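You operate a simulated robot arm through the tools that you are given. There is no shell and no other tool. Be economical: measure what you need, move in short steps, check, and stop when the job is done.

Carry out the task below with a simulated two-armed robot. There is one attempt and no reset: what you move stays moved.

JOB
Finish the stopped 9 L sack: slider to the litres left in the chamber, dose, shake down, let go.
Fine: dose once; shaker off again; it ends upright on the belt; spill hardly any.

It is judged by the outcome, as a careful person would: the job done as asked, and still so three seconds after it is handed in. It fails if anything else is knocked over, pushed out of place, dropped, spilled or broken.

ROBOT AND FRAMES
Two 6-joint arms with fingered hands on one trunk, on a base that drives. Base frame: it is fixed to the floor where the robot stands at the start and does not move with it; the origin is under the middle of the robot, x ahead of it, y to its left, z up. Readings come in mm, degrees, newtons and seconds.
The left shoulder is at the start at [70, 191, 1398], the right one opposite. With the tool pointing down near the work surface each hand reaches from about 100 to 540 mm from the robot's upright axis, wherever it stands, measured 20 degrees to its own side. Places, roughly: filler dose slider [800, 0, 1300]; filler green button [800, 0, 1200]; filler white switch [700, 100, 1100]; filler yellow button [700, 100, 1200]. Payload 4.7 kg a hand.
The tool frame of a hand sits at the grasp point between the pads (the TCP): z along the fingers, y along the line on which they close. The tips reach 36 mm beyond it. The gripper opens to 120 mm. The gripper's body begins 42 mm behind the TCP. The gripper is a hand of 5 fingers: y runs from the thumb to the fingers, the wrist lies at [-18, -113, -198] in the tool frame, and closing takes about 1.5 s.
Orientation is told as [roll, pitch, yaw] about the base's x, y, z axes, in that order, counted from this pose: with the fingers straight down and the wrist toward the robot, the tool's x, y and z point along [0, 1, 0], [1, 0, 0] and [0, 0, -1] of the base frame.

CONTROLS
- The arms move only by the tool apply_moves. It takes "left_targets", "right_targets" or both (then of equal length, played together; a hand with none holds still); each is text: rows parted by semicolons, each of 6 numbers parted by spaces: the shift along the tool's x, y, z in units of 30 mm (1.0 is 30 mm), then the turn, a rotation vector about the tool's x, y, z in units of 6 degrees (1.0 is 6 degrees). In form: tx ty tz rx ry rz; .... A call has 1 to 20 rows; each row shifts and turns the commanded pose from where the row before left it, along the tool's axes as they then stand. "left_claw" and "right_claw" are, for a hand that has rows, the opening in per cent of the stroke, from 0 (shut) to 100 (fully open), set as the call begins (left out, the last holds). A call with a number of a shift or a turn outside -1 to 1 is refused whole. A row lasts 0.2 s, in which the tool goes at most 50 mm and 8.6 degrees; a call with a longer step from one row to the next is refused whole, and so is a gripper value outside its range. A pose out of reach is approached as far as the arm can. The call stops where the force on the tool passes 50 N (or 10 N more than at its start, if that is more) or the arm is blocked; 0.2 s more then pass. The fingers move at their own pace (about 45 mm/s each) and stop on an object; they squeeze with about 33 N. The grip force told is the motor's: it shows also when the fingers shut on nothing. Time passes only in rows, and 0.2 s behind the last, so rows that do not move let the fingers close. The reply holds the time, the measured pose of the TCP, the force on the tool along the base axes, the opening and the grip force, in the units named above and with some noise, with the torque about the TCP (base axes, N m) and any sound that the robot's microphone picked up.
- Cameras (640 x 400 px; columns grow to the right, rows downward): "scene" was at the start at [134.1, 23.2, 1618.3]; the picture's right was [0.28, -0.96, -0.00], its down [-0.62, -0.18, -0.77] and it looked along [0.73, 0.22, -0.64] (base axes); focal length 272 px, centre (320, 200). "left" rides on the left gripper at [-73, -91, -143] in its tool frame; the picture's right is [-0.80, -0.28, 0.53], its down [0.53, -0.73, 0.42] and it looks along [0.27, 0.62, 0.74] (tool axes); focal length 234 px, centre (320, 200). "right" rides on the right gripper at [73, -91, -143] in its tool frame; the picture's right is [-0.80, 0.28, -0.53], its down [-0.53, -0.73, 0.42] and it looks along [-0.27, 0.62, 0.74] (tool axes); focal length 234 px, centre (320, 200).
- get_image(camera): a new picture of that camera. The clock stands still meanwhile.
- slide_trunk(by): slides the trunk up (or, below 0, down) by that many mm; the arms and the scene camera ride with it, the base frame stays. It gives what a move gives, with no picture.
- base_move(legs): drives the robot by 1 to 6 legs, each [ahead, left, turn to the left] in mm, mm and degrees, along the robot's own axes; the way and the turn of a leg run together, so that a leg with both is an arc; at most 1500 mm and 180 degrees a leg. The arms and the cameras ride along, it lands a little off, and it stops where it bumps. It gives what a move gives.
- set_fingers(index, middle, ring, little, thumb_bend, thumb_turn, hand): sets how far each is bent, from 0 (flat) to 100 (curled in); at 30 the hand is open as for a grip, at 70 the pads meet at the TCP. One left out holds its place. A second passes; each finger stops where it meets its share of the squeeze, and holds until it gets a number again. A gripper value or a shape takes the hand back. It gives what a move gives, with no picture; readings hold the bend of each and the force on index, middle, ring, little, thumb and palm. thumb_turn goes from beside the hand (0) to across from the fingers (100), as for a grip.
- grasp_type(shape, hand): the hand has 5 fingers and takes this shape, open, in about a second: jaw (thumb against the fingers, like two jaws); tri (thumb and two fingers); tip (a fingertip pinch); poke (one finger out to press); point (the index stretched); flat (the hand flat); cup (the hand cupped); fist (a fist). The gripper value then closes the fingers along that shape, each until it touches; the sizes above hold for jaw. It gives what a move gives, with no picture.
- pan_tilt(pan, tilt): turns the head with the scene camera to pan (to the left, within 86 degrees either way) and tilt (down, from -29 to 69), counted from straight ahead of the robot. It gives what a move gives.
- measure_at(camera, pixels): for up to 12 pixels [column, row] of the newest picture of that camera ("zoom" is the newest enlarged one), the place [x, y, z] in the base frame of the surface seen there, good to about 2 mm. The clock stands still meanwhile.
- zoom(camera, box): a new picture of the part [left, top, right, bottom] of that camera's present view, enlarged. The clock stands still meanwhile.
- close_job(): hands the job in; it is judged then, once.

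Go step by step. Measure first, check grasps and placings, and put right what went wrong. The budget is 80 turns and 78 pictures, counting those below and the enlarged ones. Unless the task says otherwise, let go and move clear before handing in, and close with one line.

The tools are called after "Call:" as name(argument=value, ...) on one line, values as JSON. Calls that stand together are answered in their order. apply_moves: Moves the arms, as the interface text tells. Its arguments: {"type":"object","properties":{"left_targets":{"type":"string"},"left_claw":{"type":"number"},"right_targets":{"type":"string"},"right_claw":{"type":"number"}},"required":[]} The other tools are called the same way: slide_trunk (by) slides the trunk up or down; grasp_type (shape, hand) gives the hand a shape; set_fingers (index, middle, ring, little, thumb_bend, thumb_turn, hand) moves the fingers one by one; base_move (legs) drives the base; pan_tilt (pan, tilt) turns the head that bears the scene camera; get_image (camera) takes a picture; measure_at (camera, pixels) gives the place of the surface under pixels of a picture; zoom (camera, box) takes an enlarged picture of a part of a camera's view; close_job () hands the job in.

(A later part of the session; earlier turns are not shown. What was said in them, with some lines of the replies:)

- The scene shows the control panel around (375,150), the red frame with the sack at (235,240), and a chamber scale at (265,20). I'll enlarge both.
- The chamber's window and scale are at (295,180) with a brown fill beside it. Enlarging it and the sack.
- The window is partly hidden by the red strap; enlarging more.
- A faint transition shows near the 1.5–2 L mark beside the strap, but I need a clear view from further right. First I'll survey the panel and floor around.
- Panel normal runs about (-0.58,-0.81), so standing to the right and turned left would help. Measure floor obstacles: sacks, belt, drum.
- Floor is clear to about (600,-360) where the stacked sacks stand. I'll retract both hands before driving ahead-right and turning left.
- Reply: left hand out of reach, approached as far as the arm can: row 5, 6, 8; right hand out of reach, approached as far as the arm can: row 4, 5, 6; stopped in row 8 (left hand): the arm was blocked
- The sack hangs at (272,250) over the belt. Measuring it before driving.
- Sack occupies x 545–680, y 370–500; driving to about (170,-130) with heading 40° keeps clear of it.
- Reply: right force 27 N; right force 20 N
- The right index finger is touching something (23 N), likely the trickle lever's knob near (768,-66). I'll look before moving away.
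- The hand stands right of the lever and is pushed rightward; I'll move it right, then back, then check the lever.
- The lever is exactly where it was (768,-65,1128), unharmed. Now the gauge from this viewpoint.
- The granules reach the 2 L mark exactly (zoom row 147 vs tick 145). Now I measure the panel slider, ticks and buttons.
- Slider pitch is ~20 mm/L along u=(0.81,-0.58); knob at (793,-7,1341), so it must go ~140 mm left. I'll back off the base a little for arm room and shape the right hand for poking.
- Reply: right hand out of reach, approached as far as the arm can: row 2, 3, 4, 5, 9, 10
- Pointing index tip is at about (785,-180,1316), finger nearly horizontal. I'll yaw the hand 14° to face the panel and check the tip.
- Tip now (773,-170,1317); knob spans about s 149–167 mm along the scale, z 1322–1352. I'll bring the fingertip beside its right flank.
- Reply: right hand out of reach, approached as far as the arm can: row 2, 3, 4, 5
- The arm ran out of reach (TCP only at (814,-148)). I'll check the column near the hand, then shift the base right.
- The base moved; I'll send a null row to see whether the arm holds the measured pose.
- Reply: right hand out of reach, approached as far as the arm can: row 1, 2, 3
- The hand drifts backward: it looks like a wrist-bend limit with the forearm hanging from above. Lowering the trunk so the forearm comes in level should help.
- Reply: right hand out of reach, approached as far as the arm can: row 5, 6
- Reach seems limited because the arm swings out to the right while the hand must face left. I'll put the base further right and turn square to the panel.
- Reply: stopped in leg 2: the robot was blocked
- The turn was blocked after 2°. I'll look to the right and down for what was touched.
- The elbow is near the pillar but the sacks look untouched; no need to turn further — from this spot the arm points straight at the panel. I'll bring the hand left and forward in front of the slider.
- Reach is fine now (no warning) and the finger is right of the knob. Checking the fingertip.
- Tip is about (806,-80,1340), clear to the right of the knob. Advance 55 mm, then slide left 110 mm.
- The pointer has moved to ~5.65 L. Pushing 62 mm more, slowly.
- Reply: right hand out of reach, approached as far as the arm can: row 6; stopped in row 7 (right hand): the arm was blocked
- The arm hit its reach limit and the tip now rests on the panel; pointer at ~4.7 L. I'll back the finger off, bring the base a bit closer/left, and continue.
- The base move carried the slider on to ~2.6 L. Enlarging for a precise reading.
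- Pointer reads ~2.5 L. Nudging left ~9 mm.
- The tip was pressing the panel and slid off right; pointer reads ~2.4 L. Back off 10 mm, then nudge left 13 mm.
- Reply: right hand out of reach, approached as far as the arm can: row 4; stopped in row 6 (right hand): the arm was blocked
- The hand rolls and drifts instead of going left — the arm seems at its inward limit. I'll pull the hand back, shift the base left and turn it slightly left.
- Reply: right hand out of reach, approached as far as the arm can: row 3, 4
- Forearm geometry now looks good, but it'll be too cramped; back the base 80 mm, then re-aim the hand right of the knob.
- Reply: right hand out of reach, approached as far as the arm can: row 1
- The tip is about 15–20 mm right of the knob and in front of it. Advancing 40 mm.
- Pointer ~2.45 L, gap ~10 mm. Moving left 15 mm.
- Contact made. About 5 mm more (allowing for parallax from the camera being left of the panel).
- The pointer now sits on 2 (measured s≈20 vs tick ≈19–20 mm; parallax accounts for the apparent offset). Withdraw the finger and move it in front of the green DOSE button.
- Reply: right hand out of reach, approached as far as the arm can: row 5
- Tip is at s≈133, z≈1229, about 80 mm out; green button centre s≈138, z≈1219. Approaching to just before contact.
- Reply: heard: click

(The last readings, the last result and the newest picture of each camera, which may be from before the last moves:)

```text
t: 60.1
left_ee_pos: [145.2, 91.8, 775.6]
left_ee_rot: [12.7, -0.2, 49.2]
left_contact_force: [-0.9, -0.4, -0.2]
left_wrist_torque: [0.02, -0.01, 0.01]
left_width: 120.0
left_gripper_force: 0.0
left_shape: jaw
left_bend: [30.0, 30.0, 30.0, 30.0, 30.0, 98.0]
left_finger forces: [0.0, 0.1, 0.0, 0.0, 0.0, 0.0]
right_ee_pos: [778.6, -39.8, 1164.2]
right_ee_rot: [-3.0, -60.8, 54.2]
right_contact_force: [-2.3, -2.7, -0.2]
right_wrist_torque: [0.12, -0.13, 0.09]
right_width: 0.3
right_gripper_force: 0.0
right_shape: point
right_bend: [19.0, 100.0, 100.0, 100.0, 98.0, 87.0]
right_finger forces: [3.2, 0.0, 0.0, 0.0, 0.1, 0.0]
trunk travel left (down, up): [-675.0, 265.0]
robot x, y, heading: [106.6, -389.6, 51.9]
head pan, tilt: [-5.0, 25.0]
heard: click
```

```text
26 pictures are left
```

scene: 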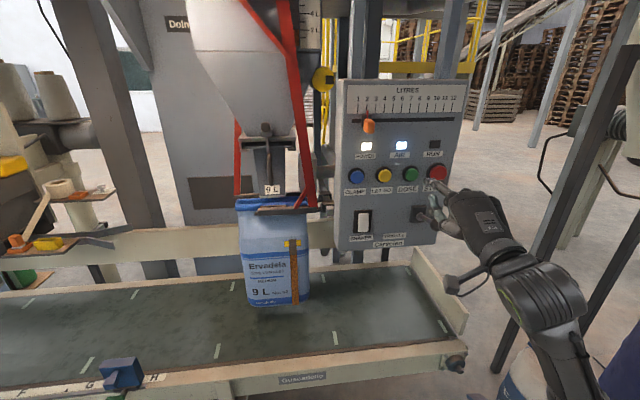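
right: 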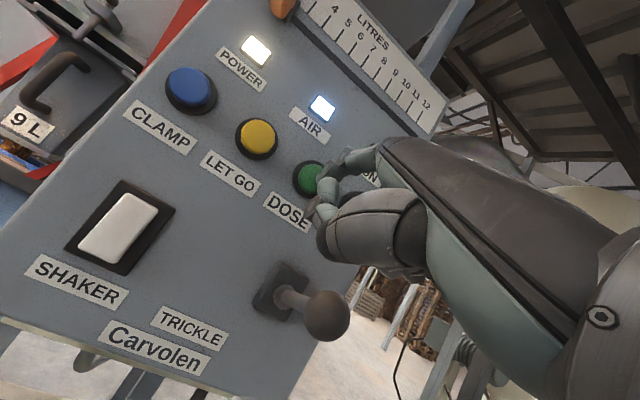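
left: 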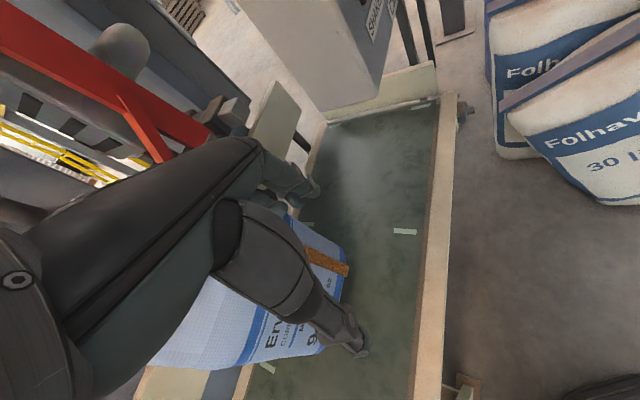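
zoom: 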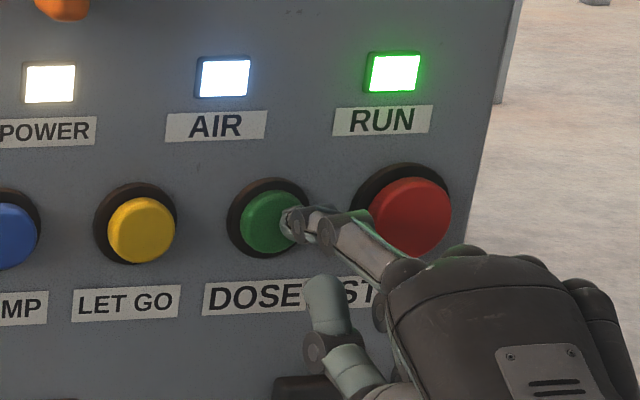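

Click heard and the RUN lamp is lit: dosing has started. Retract straight back and wait, without touching anything.

Call:
apply_moves(right_targets="0 -0.49 -0.86 0 0 0;0 -0.49 -0.86 0 0 0;0 0 0 0 0 0;0 0 0 0 0 0;0 0 0 0 0 0;0 0 0 0 0 0;0 0 0 0 0 0;0 0 0 0 0 0;0 0 0 0 0 0;0 0 0 0 0 0;0 0 0 0 0 0;0 0 0 0 0 0;0 0 0 0 0 0;0 0 0 0 0 0;0 0 0 0 0 0;0 0 0 0 0 0;0 0 0 0 0 0;0 0 0 0 0 0")

Call:
get_image(camera="scene")

```text
t: 63.9
left_ee_pos: [145.4, 90.8, 775.0]
left_ee_rot: [12.7, -0.2, 49.3]
left_contact_force: [-0.6, -0.9, 0.3]
left_wrist_torque: [0.01, 0.02, 0.02]
left_width: 119.8
left_gripper_force: 0.0
left_shape: jaw
left_bend: [30.0, 30.0, 30.0, 30.0, 30.0, 98.0]
left_finger forces: [0.0, 0.0, 0.0, 0.0, 0.0, 0.1]
right_ee_pos: [743.5, -86.8, 1161.6]
right_ee_rot: [-2.9, -60.9, 54.1]
right_contact_force: [1.0, -0.2, 0.6]
right_wrist_torque: [-0.01, -0.03, -0.04]
right_width: 0.0
right_gripper_force: 0.0
right_shape: point
right_bend: [19.0, 100.0, 100.0, 100.0, 98.0, 87.0]
right_finger forces: [0.0, 0.0, 0.0, 0.0, 0.1, 0.0]
trunk travel left (down, up): [-675.0, 265.0]
robot x, y, heading: [108.4, -393.1, 52.1]
head pan, tilt: [-5.0, 25.0]
```

```text
25 pictures are left
```

scene: 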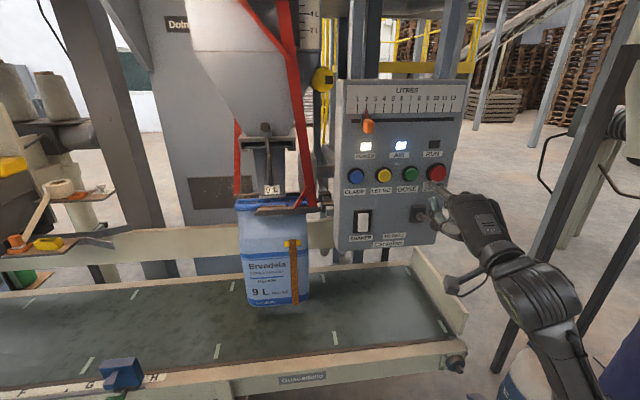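

RUN is off again. Check the sack's window and the chamber.

Call:
zoom(camera="scene", box=[220, 170, 340, 310])

Call:
pan_tilt(pan=0, tilt=0)

Call:
zoom(camera="scene", box=[200, 60, 400, 200])

```text
2.86 times, centred on (280, 240) of scene
```

zoom: 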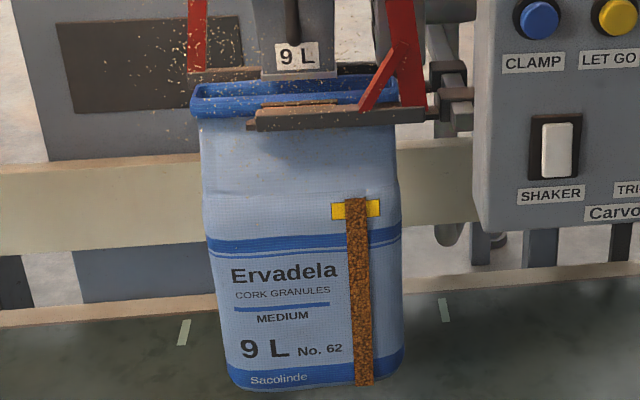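

```text
t: 64.8
left_ee_pos: [144.8, 91.2, 775.5]
left_ee_rot: [12.6, -0.1, 49.2]
left_contact_force: [0.0, 0.7, -0.5]
left_wrist_torque: [0.03, -0.01, 0.02]
left_width: 119.6
left_gripper_force: 0.1
left_shape: jaw
left_bend: [30.0, 30.0, 30.0, 30.0, 30.0, 98.0]
left_finger forces: [0.0, 0.0, 0.0, 0.0, 0.0, 0.0]
right_ee_pos: [744.3, -87.8, 1161.6]
right_ee_rot: [-3.0, -60.8, 54.2]
right_contact_force: [0.4, 0.1, 0.3]
right_wrist_torque: [0.01, 0.01, -0.03]
right_width: 0.2
right_gripper_force: 0.0
right_shape: point
right_bend: [19.0, 100.0, 100.0, 100.0, 98.0, 87.0]
right_finger forces: [0.0, 0.0, 0.0, 0.0, 0.0, 0.0]
trunk travel left (down, up): [-675.0, 265.0]
robot x, y, heading: [109.6, -389.1, 51.8]
head pan, tilt: [0.0, 0.0]
```

```text
2.86 times, centred on (300, 130) of scene
```

zoom: 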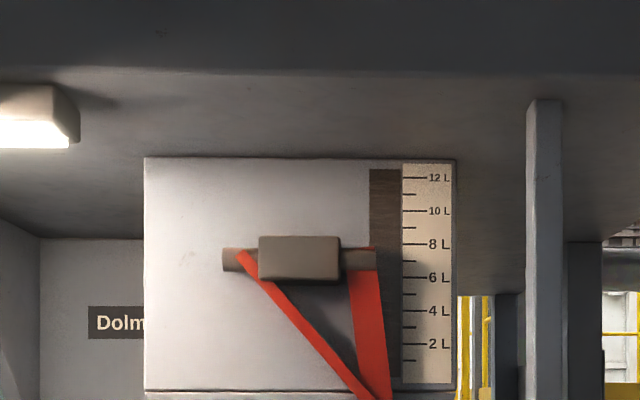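

Chamber is empty; sack level is slightly above the yellow mark, loose. Now look closely at the shaker rocker.

Call:
pan_tilt(pan=-5, tilt=30)

Call:
zoom(camera="scene", box=[320, 150, 400, 220])

Call:
measure_at(camera="zoom", pixels=[[336, 170], [340, 200], [336, 225], [333, 250], [318, 200], [356, 215], [310, 230], [372, 240]])

```text
t: 65.7
left_ee_pos: [146.5, 91.0, 775.5]
left_ee_rot: [12.7, -0.2, 49.2]
left_contact_force: [0.6, -0.7, 1.1]
left_wrist_torque: [0.02, 0.02, 0.02]
left_width: 119.9
left_gripper_force: 0.1
left_shape: jaw
left_bend: [30.0, 30.0, 30.0, 30.0, 30.0, 98.0]
left_finger forces: [0.0, 0.0, 0.0, 0.1, 0.0, 0.0]
right_ee_pos: [745.1, -87.8, 1161.8]
right_ee_rot: [-3.0, -60.8, 54.2]
right_contact_force: [0.3, -1.0, -0.2]
right_wrist_torque: [0.01, 0.02, 0.02]
right_width: 0.0
right_gripper_force: 0.1
right_shape: point
right_bend: [19.0, 100.0, 100.0, 100.0, 98.0, 87.0]
right_finger forces: [0.0, 0.0, 0.0, 0.1, 0.0, 0.0]
trunk travel left (down, up): [-675.0, 265.0]
robot x, y, heading: [110.0, -388.3, 51.6]
head pan, tilt: [-5.0, 30.0]
```

```text
5.71 times, centred on (360, 185) of scene
```

zoom: 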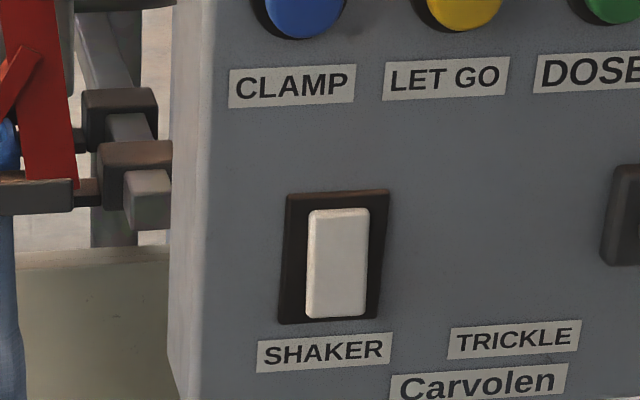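

```text
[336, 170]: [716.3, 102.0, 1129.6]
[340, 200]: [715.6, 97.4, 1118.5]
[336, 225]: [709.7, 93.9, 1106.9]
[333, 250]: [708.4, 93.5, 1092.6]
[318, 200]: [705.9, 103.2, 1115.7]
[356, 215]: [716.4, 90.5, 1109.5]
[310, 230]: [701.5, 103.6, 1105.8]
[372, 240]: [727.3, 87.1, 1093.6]
```

The rocker's lower half sticks out (top z≈1115, bottom ≈1055, s≈27.5). Move the finger left first, then down to the lower half, staying 75 mm out.

Call:
apply_moves(right_targets="0.8 0 0 0 0 0;0.8 0 0 0 0 0;0.8 0 0 0 0 0;0.8 0 0 0 0 0;0.73 0 0 0 0 0;0 -0.72 0.4 0 0 0;0 -0.72 0.4 0 0 0;0 -0.72 0.4 0 0 0;0 -0.72 0.4 0 0 0;0 -0.72 0.4 0 0 0;0 -0.72 0.4 0 0 0;0 0 0 0 0 0")

Call:
zoom(camera="scene", box=[300, 130, 440, 230])

Call:
get_image(camera="right")

```text
t: 68.3
left_ee_pos: [146.8, 91.2, 775.1]
left_ee_rot: [12.5, 0.0, 49.2]
left_contact_force: [0.3, -0.6, 0.3]
left_wrist_torque: [0.0, 0.0, -0.01]
left_width: 119.8
left_gripper_force: 0.0
left_shape: jaw
left_bend: [30.0, 30.0, 30.0, 30.0, 30.0, 98.0]
left_finger forces: [0.0, 0.0, 0.1, 0.1, 0.0, 0.1]
right_ee_pos: [654.1, -15.0, 1011.3]
right_ee_rot: [-3.0, -60.7, 54.2]
right_contact_force: [-0.6, -0.4, 0.3]
right_wrist_torque: [-0.02, 0.04, -0.03]
right_width: 114.4
right_gripper_force: 0.0
right_shape: point
right_bend: [19.0, 100.0, 100.0, 100.0, 98.0, 87.0]
right_finger forces: [0.0, 0.0, 0.0, 0.0, 0.1, 0.0]
trunk travel left (down, up): [-675.0, 265.0]
robot x, y, heading: [106.5, -394.3, 51.8]
head pan, tilt: [-5.0, 30.0]
```

```text
4.00 times, centred on (370, 180) of scene
```

zoom: 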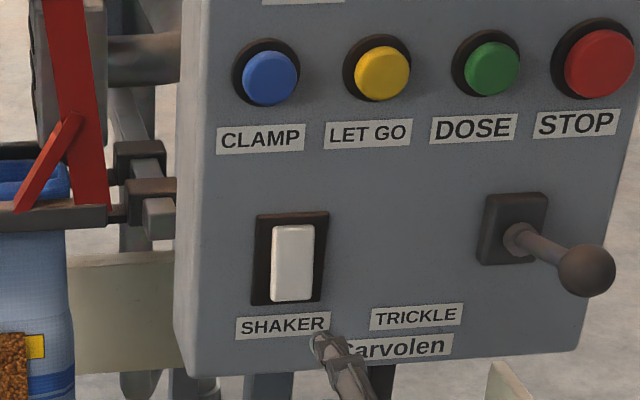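

```text
20 pictures are left
```

right: 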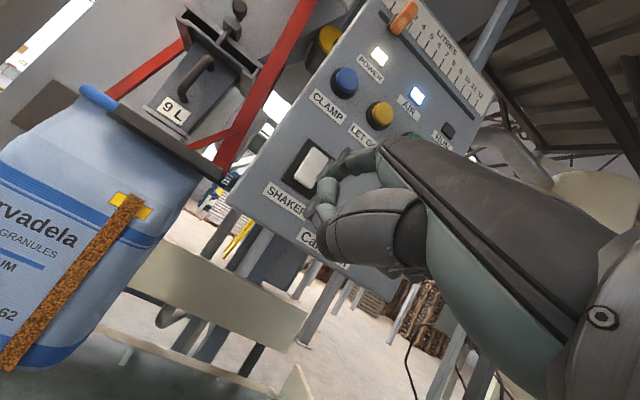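

Call:
measure_at(camera="zoom", pixels=[[290, 232], [290, 265], [290, 293], [292, 298], [318, 341], [262, 300], [290, 215]])

```text
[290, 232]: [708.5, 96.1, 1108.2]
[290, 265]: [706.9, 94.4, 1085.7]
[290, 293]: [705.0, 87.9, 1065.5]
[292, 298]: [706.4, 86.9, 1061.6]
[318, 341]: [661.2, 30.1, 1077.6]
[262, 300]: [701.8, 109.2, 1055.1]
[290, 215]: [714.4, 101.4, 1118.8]
```

Tip lines up with the rocker's protruding lower half (s≈27, z≈1070). Pressing it in.

Call:
apply_moves(right_targets="0 0.27 0.485 0 0 0;0 0.27 0.485 0 0 0;0 0.27 0.485 0 0 0;0 0.06 0.11 0 0 0;0 0.06 0.11 0 0 0;0 0 0 0 0 0")

Call:
zoom(camera="scene", box=[300, 130, 440, 230])

```text
t: 69.7
left_ee_pos: [144.3, 89.3, 776.6]
left_ee_rot: [12.6, -0.2, 49.1]
left_contact_force: [-1.0, 0.2, 0.1]
left_wrist_torque: [0.01, -0.02, 0.0]
left_width: 119.5
left_gripper_force: 0.0
left_shape: jaw
left_bend: [30.0, 30.0, 30.0, 30.0, 30.0, 98.0]
left_finger forces: [0.1, 0.0, 0.0, 0.0, 0.1, 0.0]
right_ee_pos: [687.7, 27.9, 1013.9]
right_ee_rot: [-2.8, -61.0, 54.3]
right_contact_force: [-9.8, -10.8, 0.2]
right_wrist_torque: [0.66, -0.57, 0.24]
right_width: 114.4
right_gripper_force: 0.1
right_shape: point
right_bend: [20.0, 100.0, 100.0, 100.0, 98.0, 87.0]
right_finger forces: [14.6, 0.1, 0.0, 0.1, 0.0, 0.1]
trunk travel left (down, up): [-675.0, 265.0]
robot x, y, heading: [106.5, -389.9, 51.8]
head pan, tilt: [-5.0, 30.0]
```

```text
4.00 times, centred on (370, 180) of scene
```

zoom: 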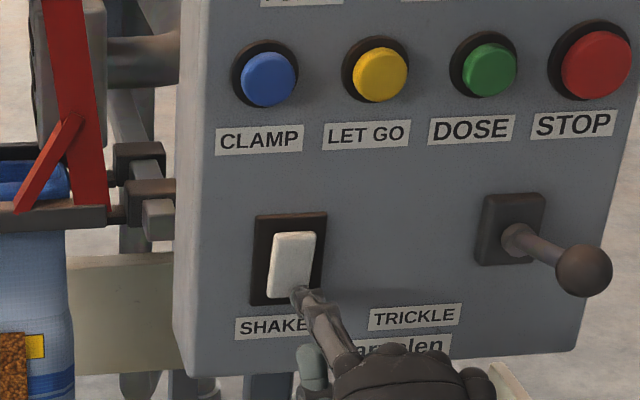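

No click yet at 14 N; pushing a few mm more.

Call:
apply_moves(right_targets="0 0.06 0.11 0 0 0;0 0.06 0.11 0 0 0;0 0 0 0 0 0")

Call:
zoom(camera="scene", box=[230, 150, 390, 260])

```text
t: 70.5
left_ee_pos: [142.6, 86.9, 778.1]
left_ee_rot: [12.6, -0.5, 49.1]
left_contact_force: [0.1, 0.1, 0.1]
left_wrist_torque: [-0.01, -0.02, 0.02]
left_width: 119.7
left_gripper_force: 0.0
left_shape: jaw
left_bend: [30.0, 30.0, 30.0, 30.0, 30.0, 98.0]
left_finger forces: [0.0, 0.0, 0.1, 0.0, 0.0, 0.1]
right_ee_pos: [689.2, 29.6, 1017.8]
right_ee_rot: [-3.0, -61.3, 54.2]
right_contact_force: [-30.9, -37.5, 4.1]
right_wrist_torque: [2.17, -1.71, 0.73]
right_width: 114.2
right_gripper_force: 0.1
right_shape: point
right_bend: [20.0, 100.0, 100.0, 100.0, 98.0, 87.0]
right_finger forces: [47.3, 0.0, 0.0, 0.0, 0.0, 0.0]
trunk travel left (down, up): [-675.0, 265.0]
robot x, y, heading: [110.8, -390.3, 51.8]
head pan, tilt: [-5.0, 30.0]
```

```text
3.64 times, centred on (310, 205) of scene
```

zoom: 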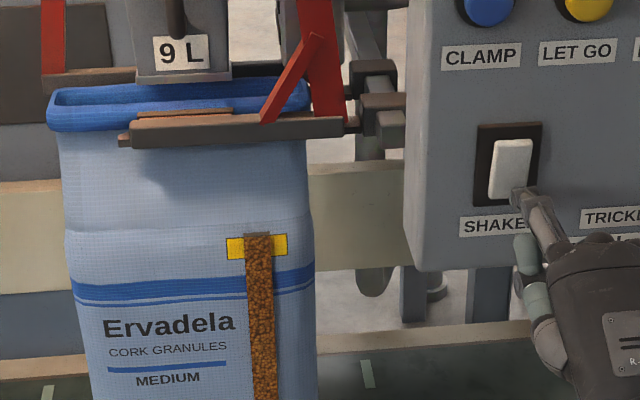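

Hard stop at 47 N, no sound. Back off and inspect the rocker.

Call:
apply_moves(right_targets="0 -0.24 -0.44 0 0 0;0 -0.4 -0.7 0 0 0;0 -0.4 -0.7 0 0 0;0 0 0 0 0 0;0 0 0 0 0 0")

Call:
zoom(camera="scene", box=[330, 170, 390, 215])

Call:
measure_at(camera="zoom", pixels=[[320, 150], [320, 200], [320, 250], [318, 290], [300, 180]])

```text
t: 71.7
left_ee_pos: [144.7, 89.9, 774.5]
left_ee_rot: [12.5, 0.0, 49.1]
left_contact_force: [-0.2, -0.9, 0.2]
left_wrist_torque: [0.01, -0.02, 0.0]
left_width: 119.8
left_gripper_force: 0.1
left_shape: jaw
left_bend: [30.0, 30.0, 30.0, 30.0, 30.0, 98.0]
left_finger forces: [0.0, 0.0, 0.0, 0.0, 0.1, 0.0]
right_ee_pos: [653.6, -15.4, 1011.1]
right_ee_rot: [-2.9, -60.8, 54.2]
right_contact_force: [0.7, 0.2, -0.5]
right_wrist_torque: [0.01, 0.0, 0.0]
right_width: 114.1
right_gripper_force: 0.1
right_shape: point
right_bend: [19.0, 100.0, 100.0, 100.0, 98.0, 87.0]
right_finger forces: [0.0, 0.0, 0.1, 0.0, 0.0, 0.0]
trunk travel left (down, up): [-675.0, 265.0]
robot x, y, heading: [107.9, -390.9, 51.6]
head pan, tilt: [-5.0, 30.0]
```

```text
8.89 times, centred on (360, 192) of scene
```

zoom: 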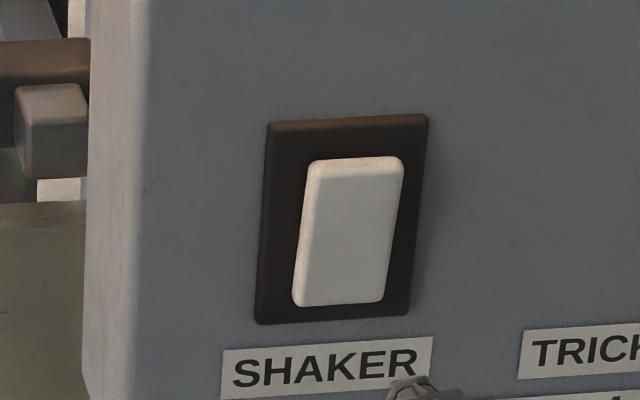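

```text
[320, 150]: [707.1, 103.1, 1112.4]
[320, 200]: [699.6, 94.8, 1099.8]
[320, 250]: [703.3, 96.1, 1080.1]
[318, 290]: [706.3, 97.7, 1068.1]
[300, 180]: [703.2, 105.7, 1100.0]
```

The rocker has flipped (top now protrudes, d 13.6 vs bottom 7.3), so the shaker should be on. I'll raise the finger toward the upper half while it shakes, then look at the sack level.

Call:
apply_moves(right_targets="0 0.44 -0.245 0 0 0;0 0.44 -0.245 0 0 0;0 0 0 0 0 0")

Call:
zoom(camera="scene", box=[230, 150, 390, 260])

```text
t: 72.5
left_ee_pos: [145.3, 90.4, 775.3]
left_ee_rot: [12.6, -0.1, 49.1]
left_contact_force: [-0.2, -0.2, -0.1]
left_wrist_torque: [0.01, 0.02, 0.01]
left_width: 120.0
left_gripper_force: 0.1
left_shape: jaw
left_bend: [30.0, 30.0, 30.0, 30.0, 30.0, 98.0]
left_finger forces: [0.1, 0.1, 0.0, 0.0, 0.1, 0.1]
right_ee_pos: [654.4, -14.5, 1039.5]
right_ee_rot: [-2.8, -60.8, 54.2]
right_contact_force: [-0.2, 0.4, 0.0]
right_wrist_torque: [0.0, -0.01, 0.03]
right_width: 114.2
right_gripper_force: 0.1
right_shape: point
right_bend: [19.0, 100.0, 100.0, 100.0, 98.0, 87.0]
right_finger forces: [0.1, 0.0, 0.1, 0.0, 0.0, 0.1]
trunk travel left (down, up): [-675.0, 265.0]
robot x, y, heading: [107.3, -391.6, 51.8]
head pan, tilt: [-5.0, 30.0]
```

```text
3.64 times, centred on (310, 205) of scene
```

zoom: 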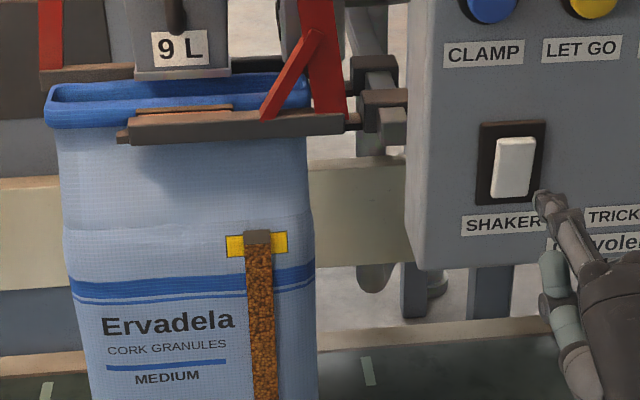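

It's shaking: the level has dropped to mid-yellow mark. Waiting ~2 s more.

Call:
apply_moves(right_targets="0 0 0 0 0 0;0 0 0 0 0 0;0 0 0 0 0 0;0 0 0 0 0 0;0 0 0 0 0 0;0 0 0 0 0 0;0 0 0 0 0 0;0 0 0 0 0 0")

Call:
zoom(camera="scene", box=[230, 150, 390, 260])

```text
t: 74.3
left_ee_pos: [146.1, 89.9, 774.6]
left_ee_rot: [12.6, 0.0, 49.1]
left_contact_force: [-0.3, 0.0, 0.0]
left_wrist_torque: [0.03, 0.01, 0.0]
left_width: 119.9
left_gripper_force: 0.1
left_shape: jaw
left_bend: [30.0, 30.0, 30.0, 30.0, 30.0, 98.0]
left_finger forces: [0.1, 0.0, 0.1, 0.0, 0.1, 0.0]
right_ee_pos: [654.3, -12.9, 1040.4]
right_ee_rot: [-3.0, -60.8, 54.1]
right_contact_force: [-0.8, 0.5, 0.4]
right_wrist_torque: [-0.01, 0.0, -0.03]
right_width: 114.1
right_gripper_force: 0.1
right_shape: point
right_bend: [19.0, 100.0, 100.0, 100.0, 98.0, 87.0]
right_finger forces: [0.0, 0.0, 0.1, 0.0, 0.0, 0.0]
trunk travel left (down, up): [-675.0, 265.0]
robot x, y, heading: [111.3, -389.2, 52.1]
head pan, tilt: [-5.0, 30.0]
```

```text
3.64 times, centred on (310, 205) of scene
```

zoom: 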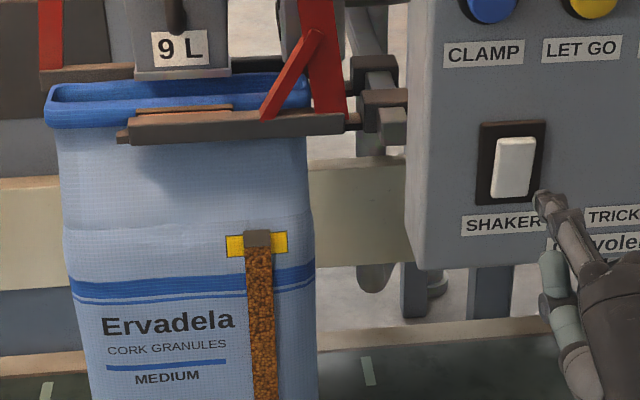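

Level settled to ~246 px (lower half of the mark). Now press the upper half to switch off.

Call:
apply_moves(right_targets="0 0.45 0.385 0 0 0;0 0.28 0.5 0 0 0;0 0.28 0.5 0 0 0;0 0.065 0.116 0 0 0;0 0.065 0.116 0 0 0;0 0 0 0 0 0;0 -0.4 -0.7 0 0 0;0 -0.4 -0.7 0 0 0;0 0 0 0 0 0")

Call:
zoom(camera="scene", box=[330, 170, 390, 215])

Call:
measure_at(camera="zoom", pixels=[[320, 200], [320, 250], [318, 290], [330, 175]])

```text
t: 76.3
left_ee_pos: [146.9, 91.7, 776.2]
left_ee_rot: [12.6, 0.0, 49.2]
left_contact_force: [0.2, -0.1, -1.1]
left_wrist_torque: [-0.04, -0.04, 0.04]
left_width: 119.6
left_gripper_force: 0.0
left_shape: jaw
left_bend: [30.0, 30.0, 30.0, 30.0, 30.0, 98.0]
left_finger forces: [0.0, 0.1, 0.0, 0.1, 0.0, 0.1]
right_ee_pos: [662.5, -5.7, 1047.2]
right_ee_rot: [-3.1, -60.8, 54.2]
right_contact_force: [-0.4, 0.2, -0.6]
right_wrist_torque: [-0.03, 0.03, 0.0]
right_width: 114.4
right_gripper_force: 0.1
right_shape: point
right_bend: [19.0, 100.0, 100.0, 100.0, 98.0, 87.0]
right_finger forces: [0.0, 0.0, 0.0, 0.0, 0.0, 0.0]
trunk travel left (down, up): [-675.0, 265.0]
robot x, y, heading: [107.4, -391.8, 52.0]
head pan, tilt: [-5.0, 30.0]
```

```text
8.89 times, centred on (360, 192) of scene
```

zoom: 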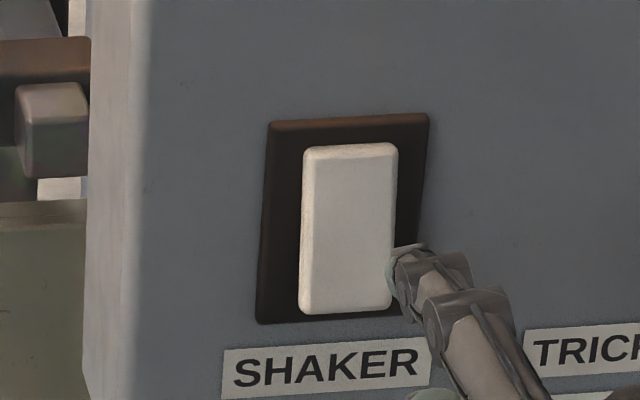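

```text
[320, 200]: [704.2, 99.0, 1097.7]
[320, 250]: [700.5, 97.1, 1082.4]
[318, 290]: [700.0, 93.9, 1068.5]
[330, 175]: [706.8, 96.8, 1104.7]
```

Rocker is back in its original (off) position. Before letting go, check how far the sack hangs above the belt.

Call:
get_image(camera="scene")

Call:
measure_at(camera="scene", pixels=[[265, 275], [265, 283], [265, 292], [300, 270], [303, 280], [320, 290], [240, 285], [250, 240], [305, 180], [240, 180]])

Call:
zoom(camera="scene", box=[210, 160, 350, 300])

```text
13 pictures are left
```

scene: 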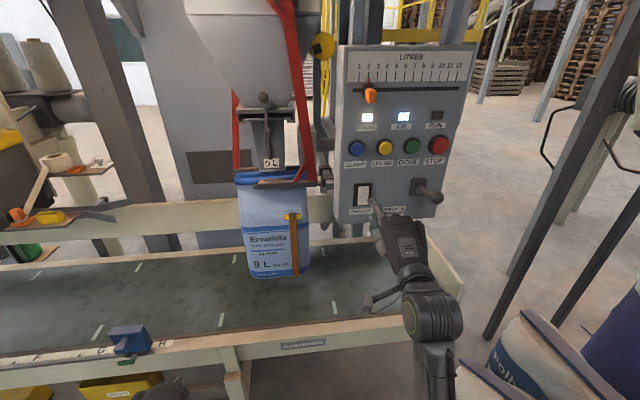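

```text
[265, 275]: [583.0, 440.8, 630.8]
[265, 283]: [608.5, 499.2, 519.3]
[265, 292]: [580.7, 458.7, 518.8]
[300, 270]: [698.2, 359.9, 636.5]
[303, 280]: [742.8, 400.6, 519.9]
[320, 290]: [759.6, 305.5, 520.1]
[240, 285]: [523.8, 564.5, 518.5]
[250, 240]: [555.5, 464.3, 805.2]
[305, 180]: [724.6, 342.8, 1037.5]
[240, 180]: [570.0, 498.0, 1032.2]
```

```text
2.86 times, centred on (280, 230) of scene
```

zoom: 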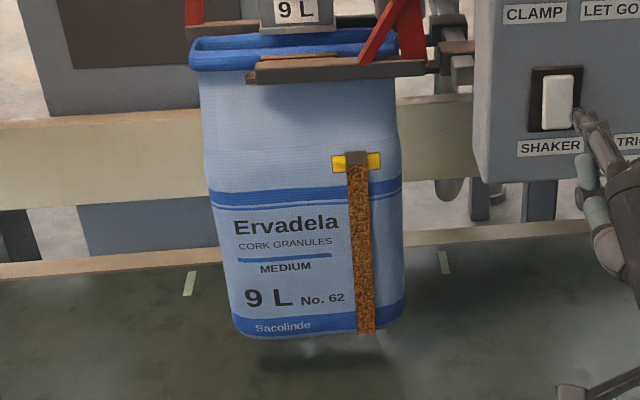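

The sack hangs ~100 mm above the belt (bottom ≈620, belt 519). First I check that the level is really settled at the mark.

Call:
zoom(camera="scene", box=[275, 205, 307, 229])

Call:
measure_at(camera="zoom", pixels=[[200, 140], [200, 220], [300, 200], [300, 240]])

```text
16.00 times, centred on (291, 217) of scene
```

zoom: 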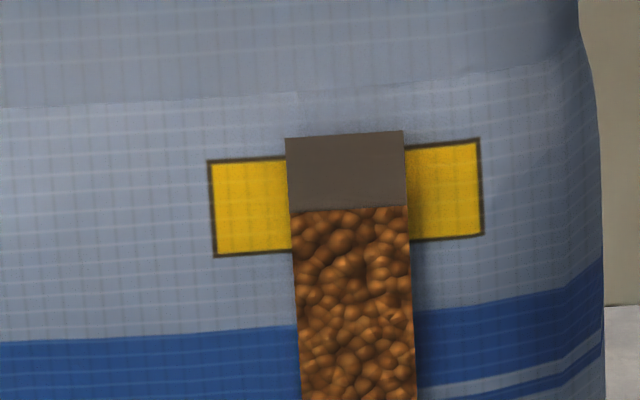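

```text
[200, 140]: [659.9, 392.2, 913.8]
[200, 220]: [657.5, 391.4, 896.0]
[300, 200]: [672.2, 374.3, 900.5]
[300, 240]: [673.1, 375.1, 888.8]
```

Level sits inside the yellow band: settled as intended. Moving up to the yellow LET GO button, pressing once and withdrawing.

Call:
apply_moves(right_targets="-0.24 0.68 -0.38 0 0 0;-0.24 0.68 -0.38 0 0 0;-0.24 0.68 -0.38 0 0 0;-0.24 0.68 -0.38 0 0 0;-0.24 0.68 -0.38 0 0 0;0 0 0 0 0 0")

Call:
zoom(camera="scene", box=[330, 120, 460, 210])

```text
t: 77.7
left_ee_pos: [145.2, 91.4, 775.0]
left_ee_rot: [12.6, 0.0, 49.2]
left_contact_force: [-0.8, -0.6, 0.3]
left_wrist_torque: [0.01, -0.03, -0.01]
left_width: 119.8
left_gripper_force: 0.1
left_shape: jaw
left_bend: [30.0, 30.0, 30.0, 30.0, 30.0, 98.0]
left_finger forces: [0.1, 0.0, 0.0, 0.0, 0.0, 0.0]
right_ee_pos: [687.2, -24.5, 1163.4]
right_ee_rot: [-2.9, -60.9, 54.3]
right_contact_force: [-0.1, -0.1, 0.1]
right_wrist_torque: [0.01, -0.02, 0.02]
right_width: 114.2
right_gripper_force: 0.1
right_shape: point
right_bend: [19.0, 100.0, 100.0, 100.0, 98.0, 87.0]
right_finger forces: [0.0, 0.0, 0.0, 0.1, 0.0, 0.0]
trunk travel left (down, up): [-675.0, 265.0]
robot x, y, heading: [105.5, -387.6, 52.0]
head pan, tilt: [-5.0, 30.0]
```

```text
4.44 times, centred on (395, 165) of scene
```

zoom: 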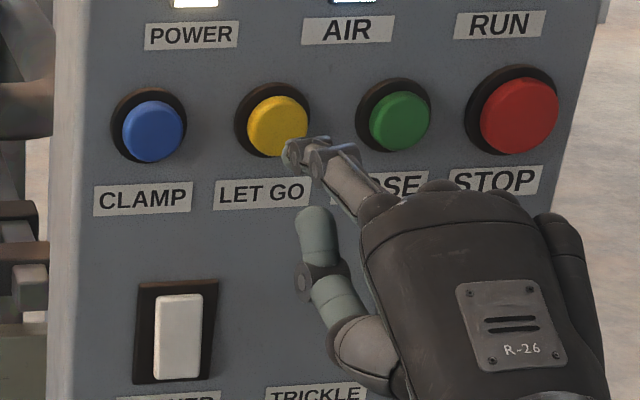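

The tip is lined up with the yellow button; press and withdraw.

Call:
apply_moves(right_targets="0 0.22 0.39 0 0 0;0 0.22 0.39 0 0 0;0 0.22 0.39 0 0 0;0 0.05 0.09 0 0 0;0 0 0 0 0 0")

Call:
get_image(camera="scene")

```text
t: 78.9
left_ee_pos: [145.6, 90.4, 775.7]
left_ee_rot: [12.6, -0.2, 49.2]
left_contact_force: [-0.2, 1.1, 0.1]
left_wrist_torque: [0.0, -0.03, -0.02]
left_width: 119.6
left_gripper_force: 0.0
left_shape: jaw
left_bend: [30.0, 30.0, 30.0, 30.0, 30.0, 98.0]
left_finger forces: [0.0, 0.1, 0.0, 0.0, 0.1, 0.1]
right_ee_pos: [713.4, 8.6, 1165.2]
right_ee_rot: [-3.0, -60.8, 54.2]
right_contact_force: [-3.4, -1.8, 0.8]
right_wrist_torque: [0.11, -0.12, 0.04]
right_width: 114.2
right_gripper_force: 0.0
right_shape: point
right_bend: [19.0, 100.0, 100.0, 100.0, 98.0, 87.0]
right_finger forces: [3.1, 0.0, 0.1, 0.0, 0.0, 0.0]
trunk travel left (down, up): [-675.0, 265.0]
robot x, y, heading: [108.0, -387.1, 51.7]
head pan, tilt: [-5.0, 30.0]
heard: click
```

```text
9 pictures are left
```

scene: 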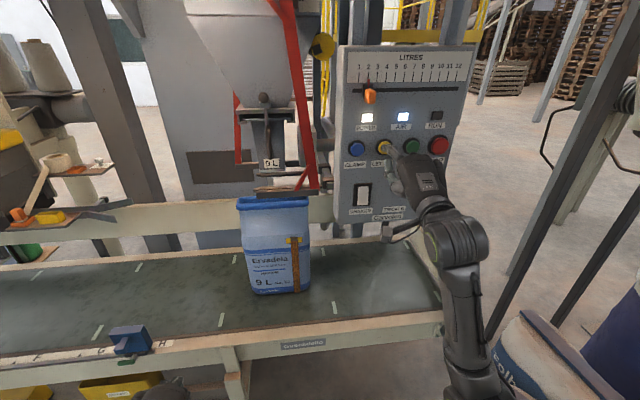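

The clamp clicked open and the sack has dropped upright onto the belt at (275,245). Withdraw the hand and check.

Call:
apply_moves(right_targets="0 -0.4 -0.7 0 0 0;0 -0.4 -0.7 0 0 0;0 -0.4 -0.7 0 0 0;0 -0.4 -0.7 0 0 0;0 0 0 0 0 0;0 0 0 0 0 0;0 0 0 0 0 0;0 0 0 0 0 0;0 0 0 0 0 0")

Call:
get_image(camera="scene")

Call:
zoom(camera="scene", box=[200, 150, 400, 310])

```text
t: 80.9
left_ee_pos: [146.1, 91.6, 775.1]
left_ee_rot: [12.7, -0.1, 49.2]
left_contact_force: [0.3, 0.0, -0.5]
left_wrist_torque: [0.02, 0.02, 0.01]
left_width: 119.6
left_gripper_force: 0.1
left_shape: jaw
left_bend: [30.0, 30.0, 30.0, 30.0, 30.0, 98.0]
left_finger forces: [0.0, 0.0, 0.0, 0.0, 0.0, 0.0]
right_ee_pos: [667.6, -45.3, 1163.0]
right_ee_rot: [-2.9, -60.7, 54.2]
right_contact_force: [0.2, -0.2, 0.8]
right_wrist_torque: [-0.03, 0.02, 0.02]
right_width: 114.4
right_gripper_force: 0.0
right_shape: point
right_bend: [19.0, 100.0, 100.0, 100.0, 98.0, 87.0]
right_finger forces: [0.1, 0.0, 0.1, 0.0, 0.0, 0.0]
right hand out of reach, approached as far as the arm can: row 3, 4
trunk travel left (down, up): [-675.0, 265.0]
robot x, y, heading: [108.4, -392.7, 51.9]
head pan, tilt: [-5.0, 30.0]
```

```text
8 pictures are left
```

scene: 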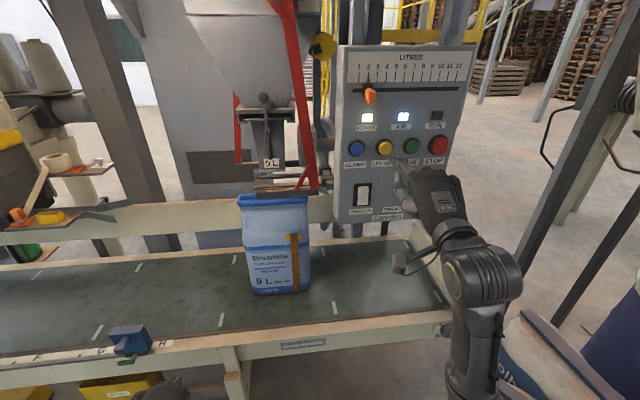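

```text
2.50 times, centred on (300, 230) of scene
```

zoom: 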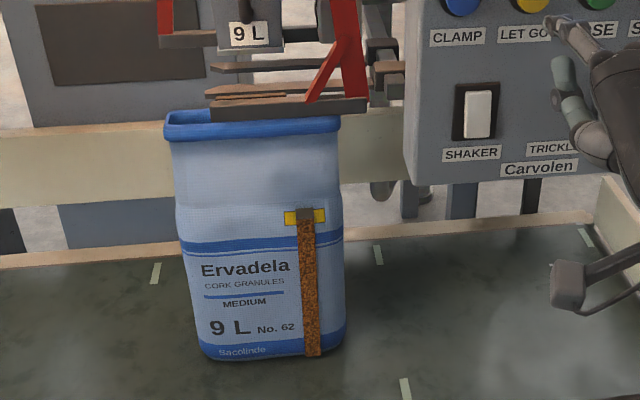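

The sack stands upright on the belt at (258,230 in the zoom) with no visible spill. The level is in the mark, the shaker rocker is off and the RUN lamp is dark. The right hand is clear of the panel, so I'm handing in.

Call:
close_job()

```text
The job is handed in.
```

The sack is finished: I set the slider to 2 L, dosed once, shook the fill down to the mark, switched the shaker off and let go, and it stands upright on the belt with no visible spill. It dropped about 100 mm onto the belt at let-go. While driving, my right hand pressed lightly against the trickle lever, which stayed in place.
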